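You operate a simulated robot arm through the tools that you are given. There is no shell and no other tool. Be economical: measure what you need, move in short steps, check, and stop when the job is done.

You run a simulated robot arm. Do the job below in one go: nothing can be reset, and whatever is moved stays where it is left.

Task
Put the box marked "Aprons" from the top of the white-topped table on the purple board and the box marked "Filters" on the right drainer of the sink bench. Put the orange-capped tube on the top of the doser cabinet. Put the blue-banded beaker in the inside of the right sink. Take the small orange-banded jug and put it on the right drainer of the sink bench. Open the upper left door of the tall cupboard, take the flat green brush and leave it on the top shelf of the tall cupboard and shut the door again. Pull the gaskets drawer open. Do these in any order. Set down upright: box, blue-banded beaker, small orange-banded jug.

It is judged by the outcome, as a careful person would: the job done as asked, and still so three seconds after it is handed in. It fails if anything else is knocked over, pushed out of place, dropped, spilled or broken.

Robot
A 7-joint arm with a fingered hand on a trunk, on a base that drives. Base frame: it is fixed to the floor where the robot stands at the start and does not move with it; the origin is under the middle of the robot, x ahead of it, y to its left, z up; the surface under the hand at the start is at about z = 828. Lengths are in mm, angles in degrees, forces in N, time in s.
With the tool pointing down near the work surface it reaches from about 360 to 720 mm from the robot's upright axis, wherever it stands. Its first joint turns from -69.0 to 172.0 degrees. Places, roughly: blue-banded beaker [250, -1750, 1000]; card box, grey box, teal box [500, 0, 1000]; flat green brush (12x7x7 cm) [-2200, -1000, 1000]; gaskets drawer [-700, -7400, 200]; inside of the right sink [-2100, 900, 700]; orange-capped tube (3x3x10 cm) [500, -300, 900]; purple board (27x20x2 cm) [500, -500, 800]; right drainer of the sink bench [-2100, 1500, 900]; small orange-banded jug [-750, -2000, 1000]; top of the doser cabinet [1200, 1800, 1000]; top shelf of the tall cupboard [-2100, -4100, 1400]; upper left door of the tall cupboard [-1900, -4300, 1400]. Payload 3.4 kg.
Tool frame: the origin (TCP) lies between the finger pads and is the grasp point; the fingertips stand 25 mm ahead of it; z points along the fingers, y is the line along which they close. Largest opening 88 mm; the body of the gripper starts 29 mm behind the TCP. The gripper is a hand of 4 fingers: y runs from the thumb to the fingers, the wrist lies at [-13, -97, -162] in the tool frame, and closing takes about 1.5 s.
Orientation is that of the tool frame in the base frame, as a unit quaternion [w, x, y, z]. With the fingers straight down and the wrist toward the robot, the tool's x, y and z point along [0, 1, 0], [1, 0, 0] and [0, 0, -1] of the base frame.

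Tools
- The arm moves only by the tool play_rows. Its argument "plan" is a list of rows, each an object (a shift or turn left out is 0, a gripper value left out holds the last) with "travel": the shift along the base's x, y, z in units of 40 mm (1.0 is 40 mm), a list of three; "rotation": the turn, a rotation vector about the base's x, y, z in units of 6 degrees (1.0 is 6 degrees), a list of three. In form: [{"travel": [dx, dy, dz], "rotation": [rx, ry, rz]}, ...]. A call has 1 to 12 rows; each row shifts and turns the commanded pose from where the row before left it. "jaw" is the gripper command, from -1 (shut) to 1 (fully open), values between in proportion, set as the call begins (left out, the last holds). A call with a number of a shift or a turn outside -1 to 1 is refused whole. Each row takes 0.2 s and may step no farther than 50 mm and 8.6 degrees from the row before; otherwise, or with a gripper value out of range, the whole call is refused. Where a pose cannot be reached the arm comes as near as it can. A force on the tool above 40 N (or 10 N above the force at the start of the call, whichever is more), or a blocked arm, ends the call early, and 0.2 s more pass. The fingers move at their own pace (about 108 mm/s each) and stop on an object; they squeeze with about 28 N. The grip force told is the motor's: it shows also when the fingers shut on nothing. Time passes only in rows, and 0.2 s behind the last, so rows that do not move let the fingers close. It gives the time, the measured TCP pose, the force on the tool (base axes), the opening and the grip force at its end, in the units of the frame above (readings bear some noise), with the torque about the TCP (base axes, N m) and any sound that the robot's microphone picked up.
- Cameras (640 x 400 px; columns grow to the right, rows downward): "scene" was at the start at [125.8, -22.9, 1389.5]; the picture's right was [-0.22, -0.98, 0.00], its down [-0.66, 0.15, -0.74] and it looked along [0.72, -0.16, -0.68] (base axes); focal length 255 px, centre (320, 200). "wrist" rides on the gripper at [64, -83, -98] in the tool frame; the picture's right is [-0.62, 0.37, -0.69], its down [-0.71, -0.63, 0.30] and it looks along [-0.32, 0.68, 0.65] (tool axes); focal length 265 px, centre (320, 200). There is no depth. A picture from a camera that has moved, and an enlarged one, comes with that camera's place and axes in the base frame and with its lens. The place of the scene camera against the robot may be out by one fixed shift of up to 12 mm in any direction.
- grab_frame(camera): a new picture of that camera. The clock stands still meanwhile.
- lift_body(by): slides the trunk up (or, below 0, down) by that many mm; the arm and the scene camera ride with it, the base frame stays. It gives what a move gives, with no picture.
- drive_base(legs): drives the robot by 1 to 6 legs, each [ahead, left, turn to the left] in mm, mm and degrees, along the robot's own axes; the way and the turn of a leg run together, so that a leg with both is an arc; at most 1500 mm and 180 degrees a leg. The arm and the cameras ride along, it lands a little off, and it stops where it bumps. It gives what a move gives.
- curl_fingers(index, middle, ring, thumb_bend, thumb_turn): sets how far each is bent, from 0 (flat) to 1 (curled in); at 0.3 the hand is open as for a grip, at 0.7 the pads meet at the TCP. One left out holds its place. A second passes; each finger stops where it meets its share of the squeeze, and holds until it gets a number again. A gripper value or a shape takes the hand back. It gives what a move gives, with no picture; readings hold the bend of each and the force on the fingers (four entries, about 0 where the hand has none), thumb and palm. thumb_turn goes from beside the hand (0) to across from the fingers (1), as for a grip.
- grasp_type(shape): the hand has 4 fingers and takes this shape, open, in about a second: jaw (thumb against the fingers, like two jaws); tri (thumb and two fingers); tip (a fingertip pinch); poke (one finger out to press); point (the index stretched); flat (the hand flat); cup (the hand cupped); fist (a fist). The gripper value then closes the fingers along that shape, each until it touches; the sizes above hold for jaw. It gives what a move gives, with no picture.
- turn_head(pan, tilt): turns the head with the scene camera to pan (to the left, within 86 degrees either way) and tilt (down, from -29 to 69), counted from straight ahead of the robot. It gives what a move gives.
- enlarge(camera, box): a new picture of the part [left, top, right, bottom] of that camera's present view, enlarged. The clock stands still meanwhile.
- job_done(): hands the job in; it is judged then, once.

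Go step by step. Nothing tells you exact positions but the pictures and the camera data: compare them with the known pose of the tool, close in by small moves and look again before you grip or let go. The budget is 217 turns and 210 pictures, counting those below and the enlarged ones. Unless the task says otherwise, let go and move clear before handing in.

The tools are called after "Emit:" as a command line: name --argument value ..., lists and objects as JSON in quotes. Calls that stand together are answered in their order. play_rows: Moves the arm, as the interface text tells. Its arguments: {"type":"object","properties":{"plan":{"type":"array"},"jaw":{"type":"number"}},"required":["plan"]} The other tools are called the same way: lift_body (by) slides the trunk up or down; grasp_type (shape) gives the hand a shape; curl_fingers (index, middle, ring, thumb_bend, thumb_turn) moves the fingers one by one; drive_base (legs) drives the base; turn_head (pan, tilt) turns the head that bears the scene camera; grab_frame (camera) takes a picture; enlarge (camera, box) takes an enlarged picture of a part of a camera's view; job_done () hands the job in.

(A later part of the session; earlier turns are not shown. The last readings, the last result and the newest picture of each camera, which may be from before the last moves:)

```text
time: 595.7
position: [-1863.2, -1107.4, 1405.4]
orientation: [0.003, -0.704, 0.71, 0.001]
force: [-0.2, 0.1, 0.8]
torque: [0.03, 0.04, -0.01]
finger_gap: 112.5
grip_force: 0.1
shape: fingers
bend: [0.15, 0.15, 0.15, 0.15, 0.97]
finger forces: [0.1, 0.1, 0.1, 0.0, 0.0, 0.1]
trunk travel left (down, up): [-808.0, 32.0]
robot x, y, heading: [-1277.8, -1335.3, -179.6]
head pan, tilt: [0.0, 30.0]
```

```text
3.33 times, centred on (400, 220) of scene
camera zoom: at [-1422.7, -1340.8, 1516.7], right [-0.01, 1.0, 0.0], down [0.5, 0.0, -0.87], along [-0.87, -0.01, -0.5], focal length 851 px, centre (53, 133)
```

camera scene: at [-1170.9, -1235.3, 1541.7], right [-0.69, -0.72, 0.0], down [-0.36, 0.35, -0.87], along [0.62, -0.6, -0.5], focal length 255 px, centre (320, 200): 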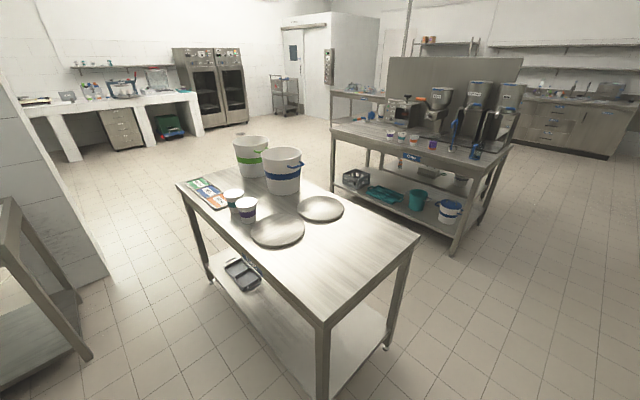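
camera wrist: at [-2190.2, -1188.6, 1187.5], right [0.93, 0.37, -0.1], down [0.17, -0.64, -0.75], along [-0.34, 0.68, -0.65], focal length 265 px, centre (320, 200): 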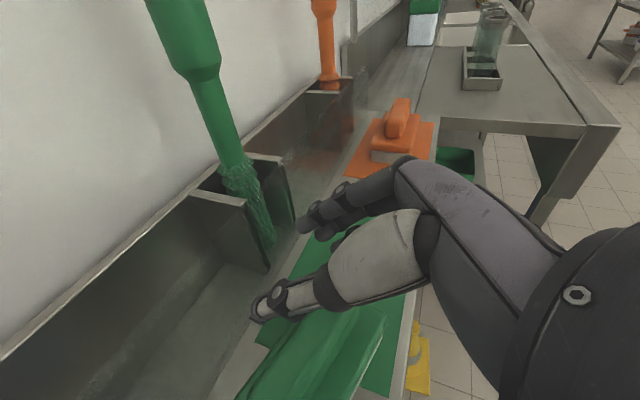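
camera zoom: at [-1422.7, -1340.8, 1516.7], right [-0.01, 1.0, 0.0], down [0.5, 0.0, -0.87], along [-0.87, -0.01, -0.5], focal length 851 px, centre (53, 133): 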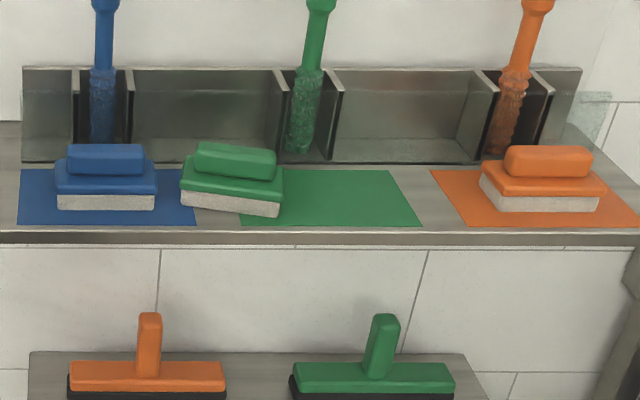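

The brush is now at about (-2235, -1145), turned roughly 12°. I'll lower the hand, match that angle, and pinch its top handle across the width.

Emit:
play_rows --plan '[{"travel": [0, 0, -0.9]}, {"travel": [0, 0, -0.9], "rotation": [0, 0, -0.7]}, {"travel": [0, 0, -0.9], "rotation": [0, 0, -0.7]}, {"travel": [0, 0, -0.9], "rotation": [0, 0, -0.6]}, {"travel": [0, 0, -0.9]}, {"travel": [0, 0, -0.9]}, {"travel": [0, 0, -0.9]}, {"travel": [0, 0, -0.9]}, {"travel": [0, 0, 0]}]'

Emit:
drive_base --legs '[[250, 35, 0]]'

Emit:
grab_frame --camera "wrist"

```text
time: 597.7
position: [-1863.2, -1108.0, 1117.5]
orientation: [0.003, -0.626, 0.779, 0.0]
force: [0.3, 0.1, 0.5]
torque: [-0.01, 0.02, -0.01]
finger_gap: 112.3
grip_force: 0.0
shape: fingers
bend: [0.15, 0.15, 0.15, 0.15, 0.97]
finger forces: [0.0, 0.1, 0.0, 0.0, 0.1, 0.0]
trunk travel left (down, up): [-808.0, 32.0]
robot x, y, heading: [-1277.2, -1329.5, -179.6]
head pan, tilt: [0.0, 30.0]
```

```text
time: 599.6
position: [-2113.9, -1143.2, 1119.4]
orientation: [0.003, -0.625, 0.781, 0.0]
force: [0.8, 0.1, 1.0]
torque: [0.02, 0.02, 0.04]
finger_gap: 112.3
grip_force: 0.1
shape: fingers
bend: [0.15, 0.15, 0.15, 0.15, 0.97]
finger forces: [0.0, 0.0, 0.0, 0.0, 0.0, 0.0]
trunk travel left (down, up): [-808.0, 32.0]
robot x, y, heading: [-1527.2, -1372.5, -179.8]
head pan, tilt: [0.0, 30.0]
```

```text
33 pictures are left
camera wrist: at [-2046.1, -1224.6, 1217.2], right [-0.23, 0.68, 0.69], down [0.77, 0.56, -0.3], along [-0.59, 0.47, -0.65], focal length 265 px, centre (320, 200)
```

wrist: 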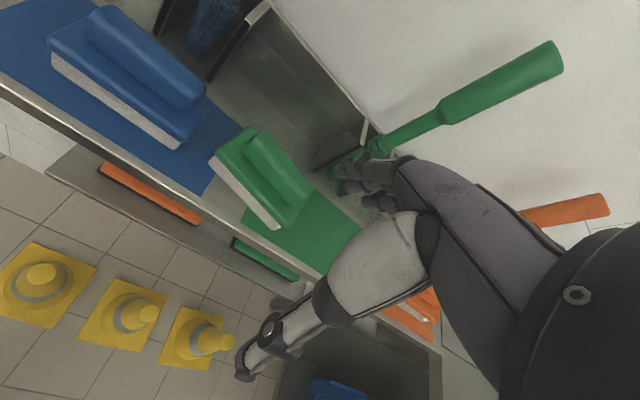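

Emit:
curl_fingers --index 0.36 --middle 0.36 --ring 0.36 --thumb_bend 0.36 --thumb_turn 1

Emit:
drive_base --legs '[[113, -3, 0]]'

Emit:
play_rows --plan '[{"travel": [0, 0, -0.5], "rotation": [0, 0, -0.6]}, {"travel": [0, 0, -0.6], "rotation": [0, 0, -0.55]}, {"travel": [0, 0, -0.4]}, {"travel": [0, 0, 0]}]'

Emit:
grab_frame --camera "wrist"

```text
time: 600.6
position: [-2113.1, -1143.0, 1118.2]
orientation: [0.003, -0.625, 0.781, 0.0]
force: [-0.1, 0.5, 0.1]
torque: [-0.01, 0.02, -0.01]
finger_gap: 72.7
grip_force: 0.1
shape: fingers
bend: [0.36, 0.36, 0.36, 0.36, 0.98]
finger forces: [0.0, 0.0, 0.0, 0.1, 0.1, 0.1]
trunk travel left (down, up): [-808.0, 32.0]
robot x, y, heading: [-1527.1, -1372.1, -179.7]
head pan, tilt: [0.0, 30.0]
```

```text
time: 601.8
position: [-2228.3, -1140.4, 1119.4]
orientation: [0.003, -0.625, 0.78, 0.0]
force: [-1.2, 0.1, -0.4]
torque: [0.0, 0.0, -0.01]
finger_gap: 72.5
grip_force: 0.1
shape: fingers
bend: [0.36, 0.36, 0.36, 0.36, 0.98]
finger forces: [0.0, 0.0, 0.1, 0.1, 0.0, 0.1]
trunk travel left (down, up): [-808.0, 32.0]
robot x, y, heading: [-1641.0, -1373.0, -179.7]
head pan, tilt: [0.0, 30.0]
```

```text
time: 602.8
position: [-2226.0, -1142.6, 1059.8]
orientation: [0.003, -0.578, 0.816, 0.0]
force: [0.1, 0.7, 0.7]
torque: [0.01, 0.01, 0.02]
finger_gap: 72.5
grip_force: 0.2
shape: fingers
bend: [0.36, 0.36, 0.36, 0.36, 0.98]
finger forces: [0.0, 0.1, 0.1, 0.1, 0.0, 0.0]
trunk travel left (down, up): [-808.0, 32.0]
robot x, y, heading: [-1645.1, -1370.7, -179.9]
head pan, tilt: [0.0, 30.0]
```

```text
32 pictures are left
camera wrist: at [-2169.1, -1230.6, 1157.4], right [-0.14, 0.7, 0.69], down [0.83, 0.46, -0.3], along [-0.53, 0.54, -0.65], focal length 265 px, centre (320, 200)
```

wrist: 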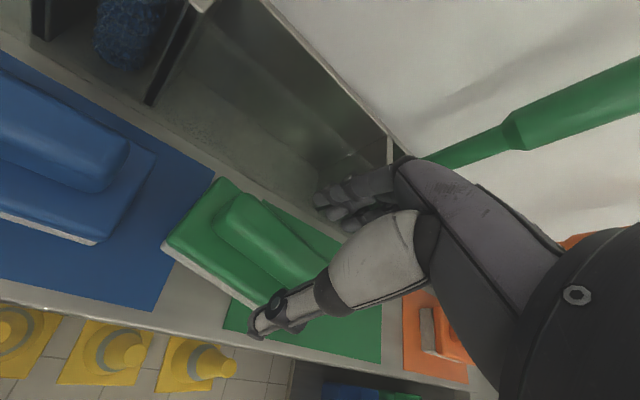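

Emit:
play_rows --plan '[{"travel": [-0.08, 0, -0.5]}, {"travel": [0, 0, -0.4]}, {"travel": [0, 0, -0.25]}, {"travel": [0, 0, 0]}]'

Emit:
play_rows --plan '[{"travel": [0, 0, 0]}, {"travel": [0, 0, 0]}, {"travel": [0, 0, 0]}, {"travel": [0, 0, 0]}, {"travel": [0, 0, 0]}, {"travel": [0, 0, 0]}, {"travel": [0, 0, 0]}, {"travel": [0, 0, 0]}]' --jaw -1

Emit:
lift_body --by 30

Emit:
grab_frame --camera "wrist"

```text
time: 603.8
position: [-2229.7, -1141.8, 1013.4]
orientation: [0.003, -0.578, 0.816, 0.0]
force: [0.0, 0.8, -1.0]
torque: [-0.02, 0.0, 0.02]
finger_gap: 72.6
grip_force: 0.0
shape: fingers
bend: [0.36, 0.36, 0.36, 0.36, 0.98]
finger forces: [0.1, 0.0, 0.0, 0.0, 0.0, 0.1]
trunk travel left (down, up): [-808.0, 32.0]
robot x, y, heading: [-1640.2, -1368.3, -179.7]
head pan, tilt: [0.0, 30.0]
```

```text
time: 605.6
position: [-2230.1, -1142.1, 1013.1]
orientation: [0.003, -0.577, 0.816, 0.0]
force: [0.3, 0.6, -0.3]
torque: [-0.02, 0.0, 0.0]
finger_gap: 22.1
grip_force: 27.6
shape: jaw
bend: [0.74, 0.56, 0.55, 0.75, 1.0]
finger forces: [15.3, 6.9, 3.3, 0.1, 25.7, 0.0]
trunk travel left (down, up): [-808.0, 32.0]
robot x, y, heading: [-1638.6, -1371.0, -179.6]
head pan, tilt: [0.0, 30.0]
```

```text
time: 606.3
position: [-2230.1, -1142.4, 1043.7]
orientation: [0.003, -0.577, 0.817, 0.0]
force: [-1.1, -0.7, -1.7]
torque: [-0.02, 0.0, -0.02]
finger_gap: 22.1
grip_force: 28.1
shape: jaw
bend: [0.74, 0.56, 0.55, 0.75, 1.0]
finger forces: [15.6, 7.0, 3.3, 0.0, 25.7, 0.0]
trunk travel left (down, up): [-838.0, 2.0]
robot x, y, heading: [-1639.3, -1370.2, -179.6]
head pan, tilt: [0.0, 30.0]
```

```text
31 pictures are left
camera wrist: at [-2172.6, -1230.1, 1142.0], right [-0.14, 0.71, 0.69], down [0.83, 0.46, -0.3], along [-0.53, 0.54, -0.66], focal length 265 px, centre (320, 200)
```

wrist: 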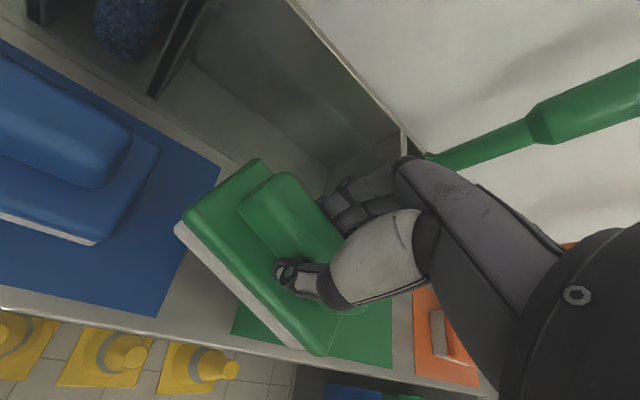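

Firm hold. I'll back off and carry it to the cupboard, then raise.

Emit:
drive_base --legs '[[-470, 0, -0.4], [0, 1350, 0], [0, 1330, 0]]'

Emit:
play_rows --plan '[{"travel": [0, 0, 0.9]}, {"travel": [0, 0, 0.9]}, {"travel": [0, 0, 0.9]}, {"travel": [0, 0, 0.9]}, {"travel": [0, 0, 0.9]}, {"travel": [0, 0, 0.9], "rotation": [0, 0.6, 0]}, {"travel": [0, 0, 0.9], "rotation": [0, 0.6, 0]}, {"travel": [0, 0, 0.9], "rotation": [0, 0.6, 0]}, {"travel": [0, 0, 0.9], "rotation": [0, 0.7, 0]}, {"travel": [0, 0, 0.9]}, {"travel": [0, 0, 0.8]}, {"travel": [0, 0, 0]}]'

Emit:
drive_base --legs '[[0, 0, 30]]'

Emit:
grab_frame --camera "wrist"

Emit:
grab_frame --camera "scene"

```text
time: 621.8
position: [-1776.6, -3827.5, 1044.0]
orientation: [0.002, -0.571, 0.821, 0.0]
force: [0.3, -0.3, -1.9]
torque: [-0.01, 0.01, -0.02]
finger_gap: 22.4
grip_force: 27.9
shape: jaw
bend: [0.74, 0.56, 0.55, 0.75, 1.0]
finger forces: [15.4, 6.8, 3.3, 0.1, 25.7, 0.0]
trunk travel left (down, up): [-838.0, 2.0]
robot x, y, heading: [-1192.7, -4063.3, 179.3]
head pan, tilt: [0.0, 30.0]
```

```text
time: 624.4
position: [-1775.8, -3827.2, 1435.6]
orientation: [-0.103, -0.566, 0.814, 0.075]
force: [-0.1, -0.9, -1.7]
torque: [-0.01, -0.01, 0.0]
finger_gap: 21.9
grip_force: 27.7
shape: jaw
bend: [0.74, 0.56, 0.56, 0.75, 1.0]
finger forces: [15.4, 6.5, 3.3, 0.0, 25.8, 0.0]
trunk travel left (down, up): [-838.0, 2.0]
robot x, y, heading: [-1193.0, -4061.4, 179.5]
head pan, tilt: [0.0, 30.0]
```

```text
time: 626.3
position: [-1816.4, -4152.6, 1435.8]
orientation: [0.12, 0.759, -0.639, -0.044]
force: [-0.3, -0.2, -1.4]
torque: [0.02, 0.01, -0.04]
finger_gap: 22.2
grip_force: 28.1
shape: jaw
bend: [0.74, 0.56, 0.56, 0.75, 1.0]
finger forces: [15.2, 6.6, 3.3, 0.1, 25.6, 0.0]
trunk travel left (down, up): [-838.0, 2.0]
robot x, y, heading: [-1192.4, -4064.3, -150.6]
head pan, tilt: [0.0, 30.0]
```

```text
30 pictures are left
camera wrist: at [-1702.8, -4190.0, 1516.6], right [-0.31, 0.64, 0.71], down [0.41, 0.76, -0.51], along [-0.86, 0.13, -0.5], focal length 265 px, centre (320, 200)
```

wrist: 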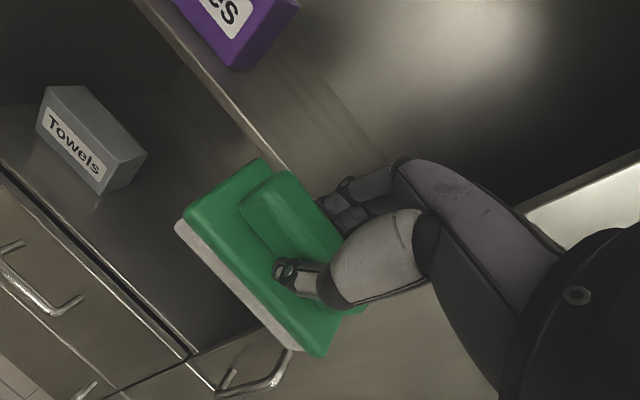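

```text
29 pictures are left
camera scene: at [-1318.3, -4138.0, 1546.7], right [-0.49, 0.87, 0.0], down [0.44, 0.25, -0.87], along [-0.75, -0.43, -0.5], focal length 255 px, centre (320, 200)
```

scene: 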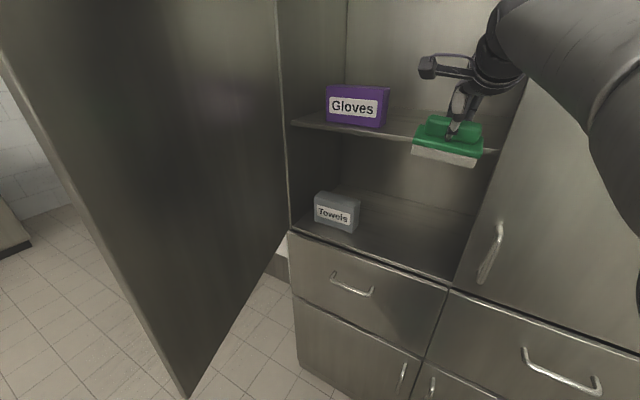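

Tracking perfectly. I'll raise a little more and drive the brush in over the top shelf.

Emit:
play_rows --plan '[{"travel": [0, 0, 0.5]}, {"travel": [0, 0, 0.4]}, {"travel": [0, 0, 0]}]'

Emit:
drive_base --legs '[[120, -26, 0]]'

Emit:
grab_frame --camera "scene"

```text
time: 627.1
position: [-1816.5, -4152.7, 1470.9]
orientation: [0.12, 0.759, -0.639, -0.044]
force: [-0.1, 0.4, -1.6]
torque: [0.02, -0.04, 0.03]
finger_gap: 22.1
grip_force: 27.6
shape: jaw
bend: [0.74, 0.56, 0.56, 0.75, 1.0]
finger forces: [15.3, 6.5, 3.3, 0.0, 25.7, 0.0]
trunk travel left (down, up): [-838.0, 2.0]
robot x, y, heading: [-1191.5, -4065.0, -150.5]
head pan, tilt: [0.0, 30.0]
```

```text
time: 628.4
position: [-1932.2, -4188.3, 1472.6]
orientation: [0.121, 0.758, -0.639, -0.045]
force: [-0.3, -0.2, -1.3]
torque: [0.0, -0.02, -0.04]
finger_gap: 22.1
grip_force: 28.1
shape: jaw
bend: [0.74, 0.56, 0.56, 0.75, 1.0]
finger forces: [15.4, 6.7, 3.3, 0.1, 25.7, 0.0]
trunk travel left (down, up): [-838.0, 2.0]
robot x, y, heading: [-1309.0, -4104.8, -150.1]
head pan, tilt: [0.0, 30.0]
```

```text
28 pictures are left
camera scene: at [-1434.4, -4174.4, 1546.8], right [-0.49, 0.87, 0.0], down [0.43, 0.25, -0.87], along [-0.75, -0.43, -0.5], focal length 255 px, centre (320, 200)
```

scene: 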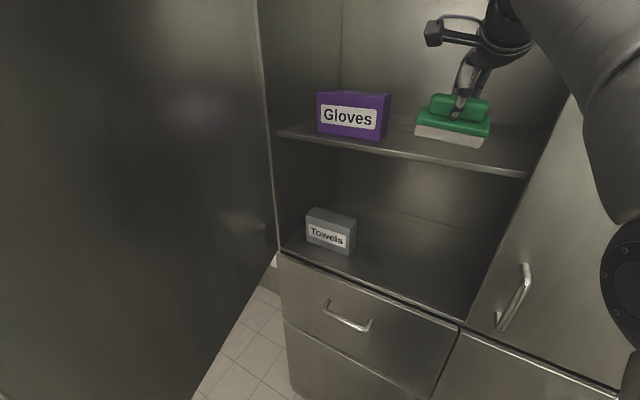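

Emit:
drive_base --legs '[[115, -26, 0]]'

Emit:
grab_frame --camera "wrist"

```text
time: 629.6
position: [-2044.5, -4223.3, 1473.2]
orientation: [0.121, 0.758, -0.639, -0.046]
force: [0.2, 0.6, -0.5]
torque: [0.0, -0.04, 0.0]
finger_gap: 21.8
grip_force: 27.4
shape: jaw
bend: [0.74, 0.56, 0.56, 0.75, 1.0]
finger forces: [15.3, 6.7, 3.3, 0.0, 25.7, 0.0]
trunk travel left (down, up): [-838.0, 2.0]
robot x, y, heading: [-1421.3, -4130.6, -150.5]
head pan, tilt: [0.0, 30.0]
```

```text
27 pictures are left
camera wrist: at [-1930.6, -4260.6, 1553.3], right [-0.31, 0.64, 0.71], down [0.41, 0.76, -0.51], along [-0.86, 0.13, -0.5], focal length 265 px, centre (320, 200)
```

wrist: 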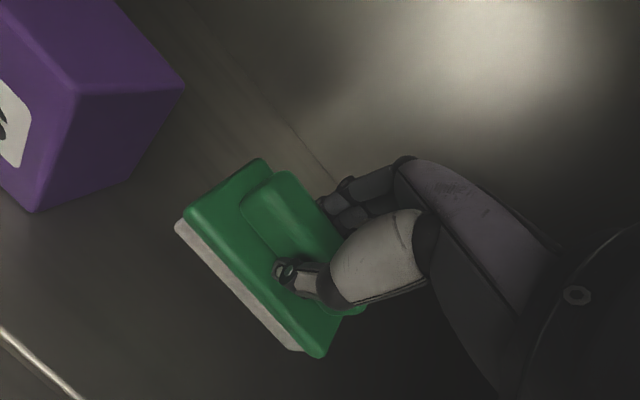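

Emit:
play_rows --plan '[{"travel": [0, 0, -0.25], "rotation": [0.39, -0.7, 0]}, {"travel": [0, 0, -0.25], "rotation": [0.39, -0.7, 0]}, {"travel": [0, 0, -0.1]}, {"travel": [0, 0, -0.1]}, {"travel": [0, 0, 0]}]'

```text
time: 630.8
position: [-2045.4, -4223.2, 1444.3]
orientation: [0.042, 0.764, -0.644, -0.015]
force: [0.0, -0.8, -1.5]
torque: [-0.03, -0.07, 0.0]
finger_gap: 22.1
grip_force: 28.3
shape: jaw
bend: [0.74, 0.56, 0.56, 0.75, 1.0]
finger forces: [15.6, 6.7, 3.3, 0.0, 25.6, 0.0]
trunk travel left (down, up): [-838.0, 2.0]
robot x, y, heading: [-1421.2, -4137.7, -150.0]
head pan, tilt: [0.0, 30.0]
```

Emit:
play_rows --plan '[{"travel": [0, 0, -0.1]}, {"travel": [0, 0, -0.1]}, {"travel": [0, 0, -0.08]}, {"travel": [0, 0, 0]}]'

```text
time: 631.8
position: [-2046.1, -4223.0, 1432.3]
orientation: [0.042, 0.764, -0.644, -0.014]
force: [0.3, 0.7, -1.4]
torque: [-0.01, 0.0, 0.04]
finger_gap: 22.0
grip_force: 28.0
shape: jaw
bend: [0.74, 0.56, 0.56, 0.75, 1.0]
finger forces: [15.6, 6.8, 3.3, 0.1, 25.7, 0.0]
trunk travel left (down, up): [-838.0, 2.0]
robot x, y, heading: [-1419.1, -4132.9, -150.6]
head pan, tilt: [0.0, 30.0]
```

Emit:
play_rows --plan '[{"travel": [0, 0, -0.1]}, {"travel": [0, 0, -0.1]}, {"travel": [0, 0, -0.1]}, {"travel": [0, 0, 0]}]'

Emit:
grab_frame --camera "scene"

```text
time: 632.8
position: [-2046.1, -4222.8, 1422.9]
orientation: [0.044, 0.764, -0.644, -0.017]
force: [-3.4, 0.8, 9.1]
torque: [0.03, -0.12, 0.07]
finger_gap: 23.3
grip_force: 27.6
shape: jaw
bend: [0.73, 0.55, 0.55, 0.76, 0.99]
finger forces: [18.6, 8.8, 4.4, 0.0, 29.5, 0.0]
trunk travel left (down, up): [-838.0, 2.0]
robot x, y, heading: [-1416.3, -4135.6, -150.3]
head pan, tilt: [0.0, 30.0]
```

```text
26 pictures are left
camera scene: at [-1546.8, -4207.9, 1546.9], right [-0.49, 0.87, 0.0], down [0.43, 0.25, -0.87], along [-0.75, -0.43, -0.5], focal length 255 px, centre (320, 200)
```

scene: 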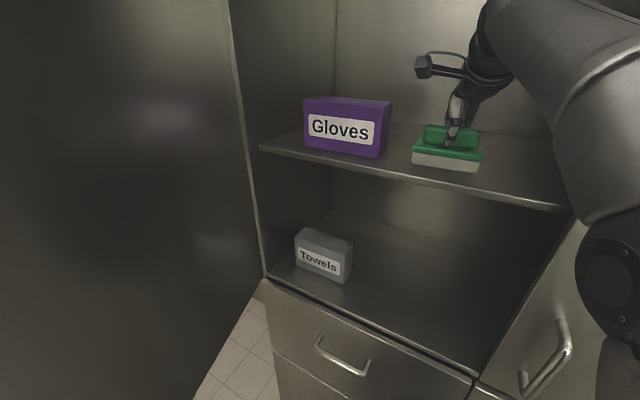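

Contact on the shelf. I'll release, rise clear of the handle, and back out.

Emit:
play_rows --plan '[{"travel": [0, 0, 0]}, {"travel": [0, 0, 0]}, {"travel": [0, 0, 0]}, {"travel": [0, 0, 0]}, {"travel": [0, 0, 0]}]' --jaw 0.9

Emit:
play_rows --plan '[{"travel": [0, 0, 0.4]}, {"travel": [0, 0, 0.4], "rotation": [-0.3, 0.55, 0]}, {"travel": [0, 0, 0.4], "rotation": [-0.3, 0.55, 0]}, {"travel": [0, 0, 0.3], "rotation": [-0.3, 0.55, 0]}, {"travel": [0, 0, 0]}]'

Emit:
grab_frame --camera "wrist"

```text
time: 634.0
position: [-2045.9, -4222.5, 1420.5]
orientation: [0.042, 0.764, -0.644, -0.015]
force: [0.9, 0.1, 0.6]
torque: [0.02, 0.02, 0.0]
finger_gap: 83.7
grip_force: 0.1
shape: jaw
bend: [0.32, 0.31, 0.3, 0.31, 0.98]
finger forces: [0.0, 0.0, 0.0, 0.0, 0.0, 0.0]
trunk travel left (down, up): [-838.0, 2.0]
robot x, y, heading: [-1422.0, -4132.7, -150.5]
head pan, tilt: [0.0, 30.0]
```

```text
time: 635.2
position: [-2046.5, -4223.1, 1481.6]
orientation: [0.134, 0.757, -0.638, -0.05]
force: [0.3, 0.4, 0.4]
torque: [-0.05, -0.01, -0.01]
finger_gap: 83.7
grip_force: 0.0
shape: jaw
bend: [0.32, 0.31, 0.3, 0.31, 0.98]
finger forces: [0.0, 0.0, 0.0, 0.0, 0.0, 0.1]
trunk travel left (down, up): [-838.0, 2.0]
robot x, y, heading: [-1417.8, -4133.3, -150.5]
head pan, tilt: [0.0, 30.0]
```

```text
25 pictures are left
camera wrist: at [-1929.4, -4260.1, 1559.8], right [-0.29, 0.65, 0.7], down [0.39, 0.75, -0.53], along [-0.87, 0.12, -0.47], focal length 265 px, centre (320, 200)
```

wrist: 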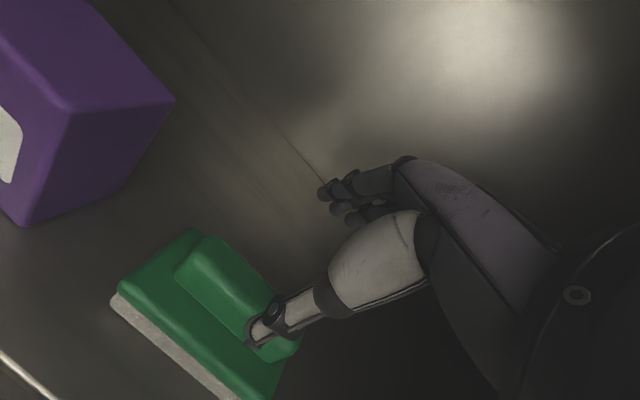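

The brush sits on the top shelf. I'll back out and go around the open door's outside to push it shut.

Emit:
drive_base --legs '[[-235, 52, 0], [-287, -313, 0], [0, 0, 60]]'

Emit:
play_rows --plan '[{"travel": [0, 0, -0.9]}, {"travel": [0, 0, -0.9]}, {"travel": [0.3, 0, -0.9]}, {"travel": [0.5, 0, -0.9]}, {"travel": [0.5, 0, -0.9]}, {"travel": [0.5, 0, 0]}, {"travel": [0.5, 0, 0]}, {"travel": [0.2, 0, 0]}, {"travel": [0, 0, 0]}]' --jaw -1

Emit:
turn_head --pan -35 --tilt 25

Emit:
grab_frame --camera "scene"

```text
time: 641.8
position: [-1330.6, -4239.4, 1481.2]
orientation: [0.141, 0.975, -0.173, 0.024]
force: [-0.1, -0.7, 0.1]
torque: [0.0, -0.01, -0.02]
finger_gap: 83.9
grip_force: 0.1
shape: jaw
bend: [0.32, 0.31, 0.3, 0.31, 0.98]
finger forces: [0.1, 0.0, 0.1, 0.0, 0.1, 0.0]
trunk travel left (down, up): [-838.0, 2.0]
robot x, y, heading: [-1096.8, -3647.1, -90.0]
head pan, tilt: [0.0, 30.0]
```

```text
time: 643.8
position: [-1229.6, -4238.0, 1300.8]
orientation: [0.142, 0.975, -0.171, 0.024]
force: [0.1, 0.0, -0.3]
torque: [-0.01, 0.03, 0.02]
finger_gap: 0.0
grip_force: 28.0
shape: jaw
bend: [0.7, 0.7, 0.7, 0.38, 1.0]
finger forces: [0.0, 0.1, 0.0, 0.1, 0.0, 0.1]
trunk travel left (down, up): [-838.0, 2.0]
robot x, y, heading: [-1096.8, -3652.2, -90.3]
head pan, tilt: [0.0, 30.0]
```

```text
time: 644.8
position: [-1231.0, -4238.4, 1300.7]
orientation: [0.142, 0.974, -0.173, 0.023]
force: [0.2, 0.0, 0.3]
torque: [0.0, -0.02, -0.01]
finger_gap: 0.0
grip_force: 28.2
shape: jaw
bend: [0.7, 0.7, 0.7, 0.38, 1.0]
finger forces: [0.0, 0.1, 0.0, 0.0, 0.1, 0.0]
trunk travel left (down, up): [-838.0, 2.0]
robot x, y, heading: [-1094.1, -3650.3, -90.3]
head pan, tilt: [-35.0, 25.0]
```

```text
24 pictures are left
camera scene: at [-1154.4, -3781.2, 1554.7], right [-0.82, 0.58, 0.0], down [0.24, 0.35, -0.91], along [-0.52, -0.74, -0.42], focal length 255 px, centre (320, 200)
```

scene: 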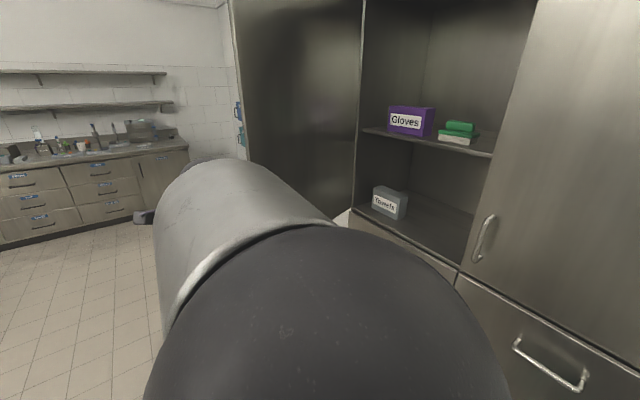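

The brush is clearly on the top shelf. Driving south around the door.

Emit:
drive_base --legs '[[380, 0, 0], [100, 80, 0], [780, 0, 0], [0, 0, -90]]'

Emit:
turn_head --pan -20 --tilt 20

Emit:
grab_frame --camera "scene"

```text
time: 655.8
position: [-1611.2, -4779.5, 1301.2]
orientation: [-0.116, -0.563, 0.814, 0.084]
force: [0.5, 0.0, -0.1]
torque: [0.02, 0.0, 0.04]
finger_gap: 0.1
grip_force: 28.4
shape: jaw
bend: [0.7, 0.7, 0.7, 0.38, 1.0]
finger forces: [0.0, 0.1, 0.0, 0.1, 0.0, 0.0]
trunk travel left (down, up): [-838.0, 2.0]
robot x, y, heading: [-1026.3, -4922.1, 178.7]
head pan, tilt: [-35.0, 25.0]
```

```text
time: 656.6
position: [-1611.7, -4779.1, 1301.8]
orientation: [-0.116, -0.562, 0.814, 0.084]
force: [-0.5, -0.3, 0.2]
torque: [0.01, 0.0, -0.02]
finger_gap: 0.0
grip_force: 27.5
shape: jaw
bend: [0.7, 0.7, 0.7, 0.38, 1.0]
finger forces: [0.0, 0.1, 0.0, 0.0, 0.1, 0.0]
trunk travel left (down, up): [-838.0, 2.0]
robot x, y, heading: [-1023.4, -4921.6, 179.2]
head pan, tilt: [-20.0, 20.0]
```

```text
23 pictures are left
camera scene: at [-1167.5, -4891.6, 1562.7], right [0.36, 0.93, 0.0], down [0.32, -0.12, -0.94], along [-0.88, 0.34, -0.34], focal length 255 px, centre (320, 200)
```

scene: 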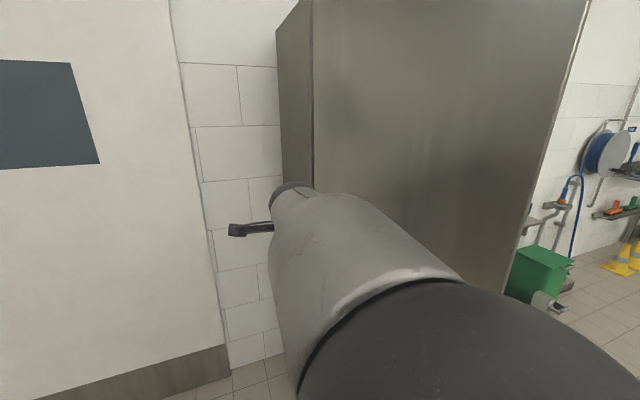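

Emit:
drive_base --legs '[[0, -330, 0]]'

Emit:
grab_frame --camera "scene"

```text
time: 658.8
position: [-1606.1, -4450.3, 1301.7]
orientation: [-0.115, -0.562, 0.815, 0.085]
force: [-0.2, -1.0, -0.6]
torque: [-0.01, 0.02, 0.05]
finger_gap: 0.0
grip_force: 28.0
shape: jaw
bend: [0.7, 0.7, 0.7, 0.38, 1.0]
finger forces: [0.0, 0.0, 0.1, 0.0, 0.1, 0.0]
trunk travel left (down, up): [-838.0, 2.0]
robot x, y, heading: [-1020.5, -4596.0, 178.8]
head pan, tilt: [-20.0, 20.0]
```

```text
22 pictures are left
camera scene: at [-1161.9, -4562.9, 1562.8], right [0.36, 0.93, 0.0], down [0.32, -0.12, -0.94], along [-0.88, 0.34, -0.34], focal length 255 px, centre (320, 200)
```

scene: 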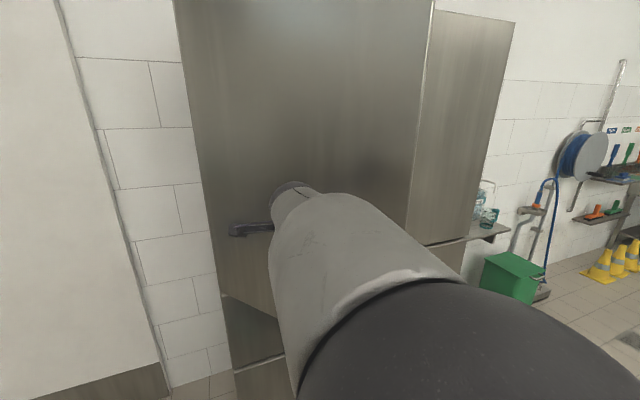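

The door is about half closed. Now push toward the cupboard.

Emit:
drive_base --legs '[[120, -150, 0], [120, 0, 0]]'

Emit:
grab_frame --camera "scene"

```text
time: 661.2
position: [-1842.8, -4295.4, 1301.9]
orientation: [-0.116, -0.562, 0.815, 0.084]
force: [0.2, -0.5, -0.3]
torque: [0.02, -0.03, 0.01]
finger_gap: 0.1
grip_force: 27.6
shape: jaw
bend: [0.7, 0.7, 0.7, 0.74, 1.0]
finger forces: [0.0, 0.0, 0.0, 0.0, 0.0, 0.0]
trunk travel left (down, up): [-838.0, 2.0]
robot x, y, heading: [-1257.7, -4437.8, 178.9]
head pan, tilt: [-20.0, 20.0]
```

```text
21 pictures are left
camera scene: at [-1398.3, -4406.9, 1562.8], right [0.36, 0.93, 0.0], down [0.32, -0.12, -0.94], along [-0.88, 0.34, -0.34], focal length 255 px, centre (320, 200)
```

scene: 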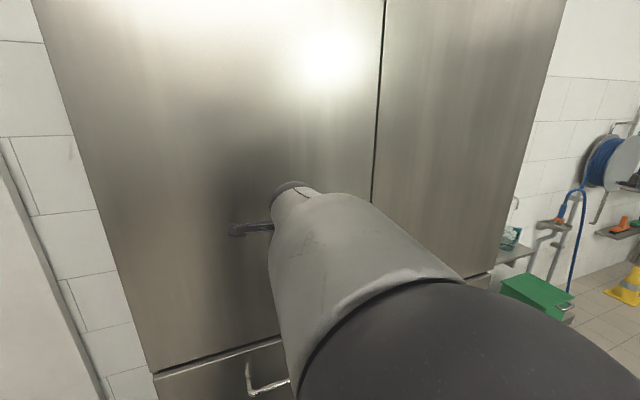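

Emit:
drive_base --legs '[[45, 0, 0]]'

Emit:
drive_base --legs '[[30, 0, 0]]'

Emit:
enlarge --camera "scene" --box '[300, 0, 460, 200]'

```text
time: 662.1
position: [-1886.8, -4294.0, 1301.8]
orientation: [-0.116, -0.562, 0.814, 0.084]
force: [0.0, 0.4, 0.5]
torque: [0.03, 0.02, 0.0]
finger_gap: 0.0
grip_force: 27.7
shape: jaw
bend: [0.7, 0.7, 0.7, 0.75, 1.0]
finger forces: [0.1, 0.0, 0.0, 0.1, 0.0, 0.0]
trunk travel left (down, up): [-838.0, 2.0]
robot x, y, heading: [-1302.3, -4435.5, 179.2]
head pan, tilt: [-20.0, 20.0]
```

```text
time: 662.9
position: [-1899.0, -4295.4, 1303.6]
orientation: [-0.112, -0.562, 0.815, 0.084]
force: [16.0, -0.3, 3.7]
torque: [0.03, 0.27, -0.09]
finger_gap: 0.1
grip_force: 27.7
shape: jaw
bend: [0.7, 0.7, 0.7, 0.74, 1.0]
finger forces: [1.7, 7.8, 0.1, 0.1, 0.0, 0.0]
trunk travel left (down, up): [-838.0, 2.0]
robot x, y, heading: [-1321.1, -4434.7, 179.1]
head pan, tilt: [-20.0, 20.0]
stopped in leg 1: the force on the tool passed its limit at 61 N (the readings are from after the stop); the commanded pose is now the measured one
```

```text
2.00 times, centred on (380, 100) of scene
camera zoom: at [-1456.8, -4406.6, 1563.6], right [0.36, 0.93, 0.0], down [0.31, -0.12, -0.94], along [-0.88, 0.34, -0.34], focal length 511 px, centre (200, 400)
```

zoom: 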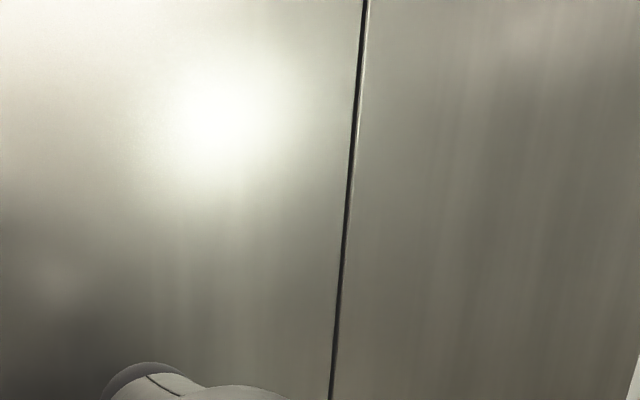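

The door is shut flush. Backing off and heading for the gaskets drawer.

Emit:
drive_base --legs '[[-320, 0, 0], [0, 0, 91], [1000, 0, 0]]'

Emit:
turn_head --pan 8 --tilt 20

Emit:
grab_frame --camera "scene"

```text
time: 673.7
position: [-1115.5, -6021.3, 1301.9]
orientation: [0.136, 0.977, -0.164, 0.023]
force: [0.4, 0.1, 0.0]
torque: [0.01, 0.0, 0.04]
finger_gap: 0.2
grip_force: 27.7
shape: jaw
bend: [0.7, 0.7, 0.7, 0.75, 1.0]
finger forces: [0.0, 0.1, 0.0, 0.0, 0.0, 0.0]
trunk travel left (down, up): [-838.0, 2.0]
robot x, y, heading: [-990.6, -5433.4, -89.2]
head pan, tilt: [-20.0, 20.0]
```

```text
time: 674.6
position: [-1115.4, -6020.4, 1299.9]
orientation: [0.137, 0.977, -0.165, 0.022]
force: [-0.3, -0.2, 0.0]
torque: [0.0, 0.0, 0.01]
finger_gap: 0.1
grip_force: 28.1
shape: jaw
bend: [0.7, 0.7, 0.7, 0.75, 1.0]
finger forces: [0.0, 0.0, 0.0, 0.0, 0.0, 0.0]
trunk travel left (down, up): [-838.0, 2.0]
robot x, y, heading: [-991.6, -5434.1, -89.1]
head pan, tilt: [8.0, 20.0]
```

```text
19 pictures are left
camera scene: at [-983.0, -5579.9, 1562.8], right [-0.99, -0.15, 0.0], down [-0.05, 0.34, -0.94], along [0.14, -0.93, -0.34], focal length 255 px, centre (320, 200)
```

scene: 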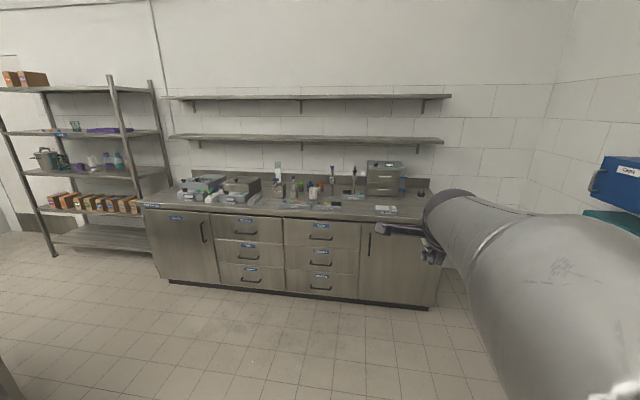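

Emit:
enlarge --camera "scene" --box '[200, 205, 360, 305]'

```text
4.00 times, centred on (280, 255) of scene
camera zoom: at [-983.0, -5579.9, 1562.8], right [-0.99, -0.15, 0.0], down [-0.05, 0.34, -0.94], along [0.14, -0.93, -0.34], focal length 1021 px, centre (480, -20)
```

zoom: 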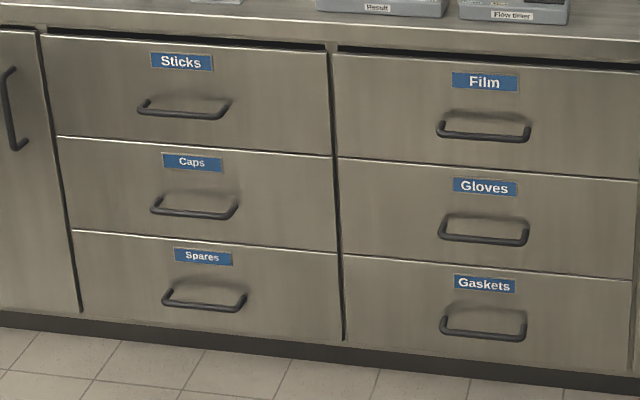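

"Gaskets" is the bottom-right drawer; its handle bar is near (-729, -7320, z≈145). I'll approach, straighten the tool and lower, planning to hook the bar from above.

Emit:
drive_base --legs '[[1050, 387, -0.9]]'

Emit:
play_rows --plan '[{"rotation": [0.66, 0, 0.82]}, {"rotation": [0.66, 0, 0.82]}, {"rotation": [0.66, 0, 0.82]}, {"rotation": [0.66, 0, 0.82]}, {"travel": [0, 0, -0.9]}, {"travel": [0, 0, -0.9]}, {"travel": [0, 0, -0.9]}, {"travel": [0, 0, -0.9]}, {"travel": [0, 0, -0.9]}, {"travel": [0, 0, 0]}]' --jaw 0.5

Emit:
lift_body --by -400

Emit:
lift_body --by -350

Emit:
grab_frame --camera "wrist"

```text
time: 680.4
position: [-739.6, -7064.7, 1300.4]
orientation: [0.136, 0.975, -0.177, 0.021]
force: [-0.4, 0.8, -0.2]
torque: [0.01, -0.01, 0.01]
finger_gap: 0.0
grip_force: 28.2
shape: jaw
bend: [0.7, 0.7, 0.7, 0.75, 1.0]
finger forces: [0.1, 0.0, 0.1, 0.0, 0.0, 0.0]
trunk travel left (down, up): [-838.0, 2.0]
robot x, y, heading: [-603.8, -6478.8, -90.6]
head pan, tilt: [8.0, 20.0]
```

```text
time: 682.5
position: [-739.2, -7065.0, 1120.7]
orientation: [-0.003, 1.0, -0.008, 0.019]
force: [0.5, -0.3, -0.1]
torque: [0.02, 0.01, -0.01]
finger_gap: 65.7
grip_force: 0.1
shape: jaw
bend: [0.27, 0.36, 0.33, 0.54, 0.99]
finger forces: [0.0, 0.0, 0.1, 0.0, 0.1, 0.1]
trunk travel left (down, up): [-838.0, 2.0]
robot x, y, heading: [-600.7, -6476.9, -90.4]
head pan, tilt: [8.0, 20.0]
```

```text
time: 686.4
position: [-739.3, -7065.2, 721.9]
orientation: [-0.003, 1.0, -0.009, 0.02]
force: [-0.1, -0.2, 0.2]
torque: [-0.02, 0.02, -0.01]
finger_gap: 65.7
grip_force: 0.0
shape: jaw
bend: [0.27, 0.36, 0.33, 0.54, 0.99]
finger forces: [0.0, 0.0, 0.0, 0.0, 0.0, 0.1]
trunk travel left (down, up): [-438.0, 402.0]
robot x, y, heading: [-604.0, -6482.0, -90.5]
head pan, tilt: [8.0, 20.0]
```

```text
time: 689.8
position: [-739.9, -7065.5, 370.5]
orientation: [-0.004, 1.0, -0.01, 0.019]
force: [-0.3, 0.1, 1.2]
torque: [-0.03, -0.02, -0.02]
finger_gap: 65.8
grip_force: 0.1
shape: jaw
bend: [0.27, 0.36, 0.33, 0.54, 0.99]
finger forces: [0.0, 0.0, 0.0, 0.0, 0.0, 0.0]
trunk travel left (down, up): [-88.0, 752.0]
robot x, y, heading: [-600.9, -6478.8, -90.8]
head pan, tilt: [8.0, 20.0]
```

```text
17 pictures are left
camera wrist: at [-677.1, -6982.8, 472.5], right [-0.65, -0.36, 0.67], down [-0.69, 0.65, -0.33], along [-0.31, -0.67, -0.67], focal length 265 px, centre (320, 200)
```

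wrist: 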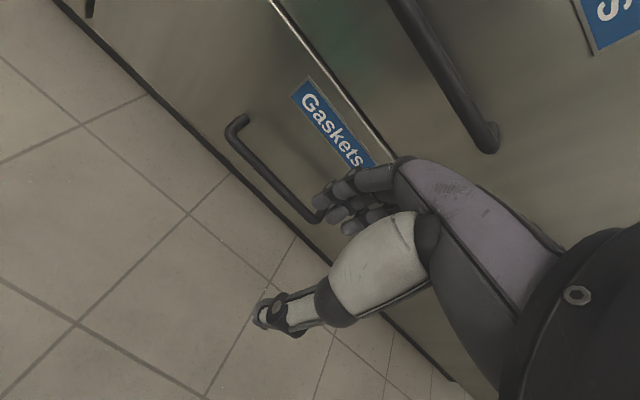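

Emit:
drive_base --legs '[[70, 0, 0.4]]'

Emit:
lift_body --by -80

Emit:
grab_frame --camera "wrist"

```text
time: 690.8
position: [-737.0, -7135.4, 370.4]
orientation: [-0.003, 1.0, -0.006, 0.019]
force: [-0.1, -0.1, 0.2]
torque: [-0.04, 0.03, 0.0]
finger_gap: 65.8
grip_force: 0.1
shape: jaw
bend: [0.27, 0.36, 0.33, 0.54, 0.99]
finger forces: [0.0, 0.1, 0.0, 0.1, 0.0, 0.0]
trunk travel left (down, up): [-88.0, 752.0]
robot x, y, heading: [-599.7, -6551.9, -89.9]
head pan, tilt: [8.0, 20.0]
```

```text
time: 692.0
position: [-737.4, -7137.1, 290.6]
orientation: [-0.004, 1.0, -0.005, 0.019]
force: [-1.0, 0.9, -0.6]
torque: [0.0, -0.02, 0.02]
finger_gap: 66.0
grip_force: 0.1
shape: jaw
bend: [0.27, 0.36, 0.33, 0.54, 0.99]
finger forces: [0.0, 0.0, 0.0, 0.1, 0.1, 0.0]
trunk travel left (down, up): [-8.0, 832.0]
robot x, y, heading: [-600.3, -6550.0, -90.0]
head pan, tilt: [8.0, 20.0]
```

```text
16 pictures are left
camera wrist: at [-674.0, -7053.5, 392.5], right [-0.65, -0.37, 0.67], down [-0.7, 0.64, -0.33], along [-0.31, -0.68, -0.67], focal length 265 px, centre (320, 200)
```

wrist: 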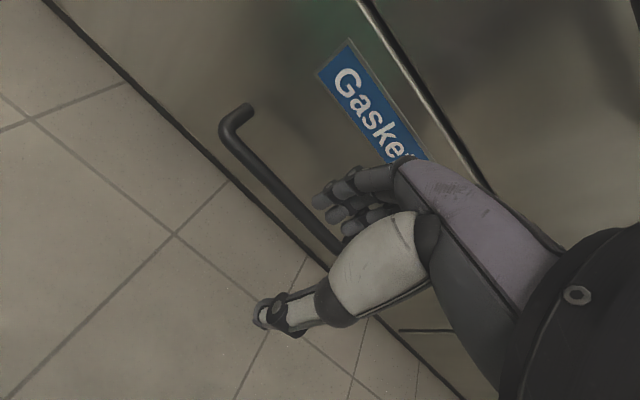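

Emit:
drive_base --legs '[[50, 0, 0]]'

Emit:
grab_frame --camera "wrist"

```text
time: 692.9
position: [-735.8, -7185.7, 291.5]
orientation: [-0.005, 1.0, -0.005, 0.019]
force: [-0.4, -0.6, 0.4]
torque: [-0.02, -0.01, 0.03]
finger_gap: 65.6
grip_force: 0.0
shape: jaw
bend: [0.27, 0.36, 0.33, 0.54, 0.99]
finger forces: [0.0, 0.0, 0.1, 0.0, 0.1, 0.0]
trunk travel left (down, up): [-8.0, 832.0]
robot x, y, heading: [-602.1, -6599.3, -90.0]
head pan, tilt: [8.0, 20.0]
```

```text
15 pictures are left
camera wrist: at [-674.1, -7103.3, 392.5], right [-0.65, -0.37, 0.67], down [-0.7, 0.64, -0.33], along [-0.31, -0.68, -0.67], focal length 265 px, centre (320, 200)
```

wrist: 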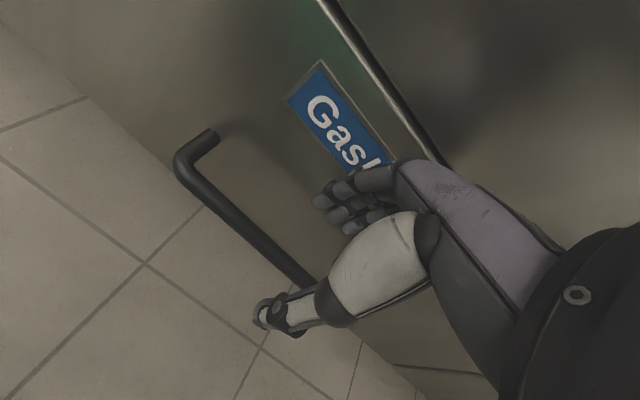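

The bar runs x -650…-808 at y≈-7213, z≈208, about 40 mm off the drawer front. I'll set the finger spacing and lower the fingers behind the bar.

Emit:
curl_fingers --index 0.5 --middle 0.5 --ring 0.5 --thumb_bend 0.4 --thumb_turn 1

Emit:
play_rows --plan '[{"travel": [0.1, -0.38, -0.3]}, {"travel": [0, 0, -0.5]}, {"travel": [0, 0, 0]}]'

Emit:
grab_frame --camera "wrist"

```text
time: 693.9
position: [-736.5, -7185.9, 290.5]
orientation: [-0.004, 1.0, -0.005, 0.019]
force: [-1.0, 0.5, -0.4]
torque: [-0.04, 0.01, -0.05]
finger_gap: 52.3
grip_force: 0.1
shape: fingers
bend: [0.5, 0.5, 0.5, 0.4, 0.99]
finger forces: [0.0, 0.1, 0.0, 0.1, 0.0, 0.0]
trunk travel left (down, up): [-8.0, 832.0]
robot x, y, heading: [-599.0, -6598.8, -90.5]
head pan, tilt: [8.0, 20.0]
```

```text
time: 694.7
position: [-732.1, -7200.9, 259.7]
orientation: [-0.004, 1.0, -0.005, 0.019]
force: [0.3, 17.4, 6.9]
torque: [-0.45, 0.05, -0.18]
finger_gap: 52.5
grip_force: 9.4
shape: fingers
bend: [0.5, 0.58, 0.5, 0.4, 0.99]
finger forces: [0.1, 17.3, 0.0, 0.1, 0.0, 0.0]
trunk travel left (down, up): [-8.0, 832.0]
robot x, y, heading: [-601.9, -6598.0, -90.0]
head pan, tilt: [8.0, 20.0]
```

```text
14 pictures are left
camera wrist: at [-670.0, -7118.1, 361.1], right [-0.65, -0.37, 0.67], down [-0.7, 0.64, -0.33], along [-0.31, -0.68, -0.67], focal length 265 px, centre (320, 200)
```

wrist: 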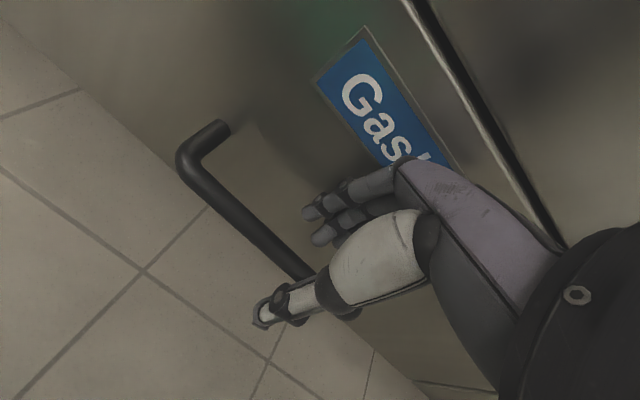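

The knuckles touch the drawer front before the fingers can drop behind. I'll tilt the tool forward about 30° so only the slimmer fingertips go behind the bar.

Emit:
play_rows --plan '[{"travel": [0, 0.5, 0.5]}, {"rotation": [-1, 0, 0]}, {"rotation": [-1, 0, 0]}, {"rotation": [-1, 0, 0]}, {"rotation": [-1, 0, 0]}, {"rotation": [-1, 0, 0]}, {"travel": [0, 0, 0]}]'

Emit:
play_rows --plan '[{"travel": [0, -0.5, -0.1]}, {"travel": [0, -0.12, -0.3]}, {"travel": [0, 0, -0.4]}, {"travel": [0, 0, 0]}]'

Emit:
grab_frame --camera "wrist"

```text
time: 696.3
position: [-732.2, -7181.0, 279.7]
orientation: [0.255, 0.967, 0.0, 0.021]
force: [-0.1, -0.6, 1.0]
torque: [0.0, 0.01, -0.04]
finger_gap: 52.2
grip_force: 0.0
shape: fingers
bend: [0.5, 0.5, 0.5, 0.4, 0.99]
finger forces: [0.0, 0.1, 0.1, 0.0, 0.0, 0.0]
trunk travel left (down, up): [-8.0, 832.0]
robot x, y, heading: [-601.8, -6600.2, -90.3]
head pan, tilt: [8.0, 20.0]
```

```text
time: 697.3
position: [-732.1, -7206.5, 247.0]
orientation: [0.255, 0.967, 0.0, 0.02]
force: [-0.2, 8.1, 2.6]
torque: [-0.11, 0.04, -0.11]
finger_gap: 50.8
grip_force: 4.7
shape: fingers
bend: [0.51, 0.54, 0.5, 0.4, 0.99]
finger forces: [1.2, 6.9, 0.6, 0.0, 0.1, 0.0]
trunk travel left (down, up): [-8.0, 832.0]
robot x, y, heading: [-601.2, -6603.8, -90.6]
head pan, tilt: [8.0, 20.0]
```

```text
13 pictures are left
camera wrist: at [-670.0, -7083.4, 293.9], right [-0.65, 0.01, 0.76], down [-0.7, 0.39, -0.6], along [-0.31, -0.92, -0.24], focal length 265 px, centre (320, 200)
```

wrist: 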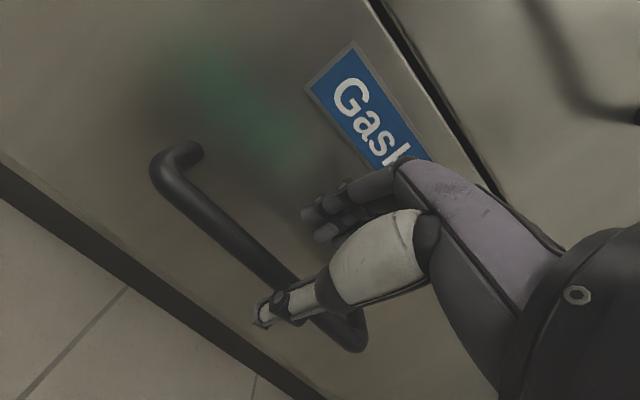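

Emit:
play_rows --plan '[{"travel": [0, 0.1, -0.3]}, {"travel": [0, 0, -0.3]}, {"travel": [0, 0, -0.25]}, {"travel": [0, 0, -0.2]}, {"travel": [0, 0, 0]}]'

Emit:
grab_frame --camera "wrist"

```text
time: 698.5
position: [-732.8, -7202.1, 204.8]
orientation: [0.255, 0.967, 0.0, 0.02]
force: [0.4, 0.6, -0.3]
torque: [0.0, 0.0, -0.01]
finger_gap: 52.2
grip_force: 0.7
shape: fingers
bend: [0.5, 0.51, 0.5, 0.4, 0.99]
finger forces: [0.0, 1.0, 0.1, 0.0, 0.1, 0.1]
trunk travel left (down, up): [-8.0, 832.0]
robot x, y, heading: [-602.3, -6601.9, -90.1]
head pan, tilt: [8.0, 20.0]
```

```text
12 pictures are left
camera wrist: at [-670.2, -7079.5, 251.4], right [-0.65, 0.01, 0.76], down [-0.7, 0.39, -0.6], along [-0.31, -0.92, -0.24], focal length 265 px, centre (320, 200)
```

wrist: 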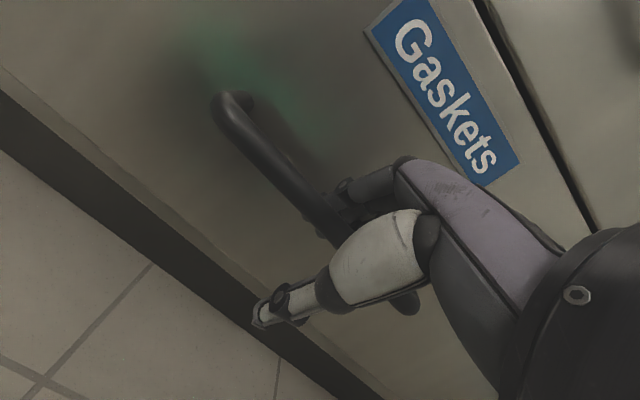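

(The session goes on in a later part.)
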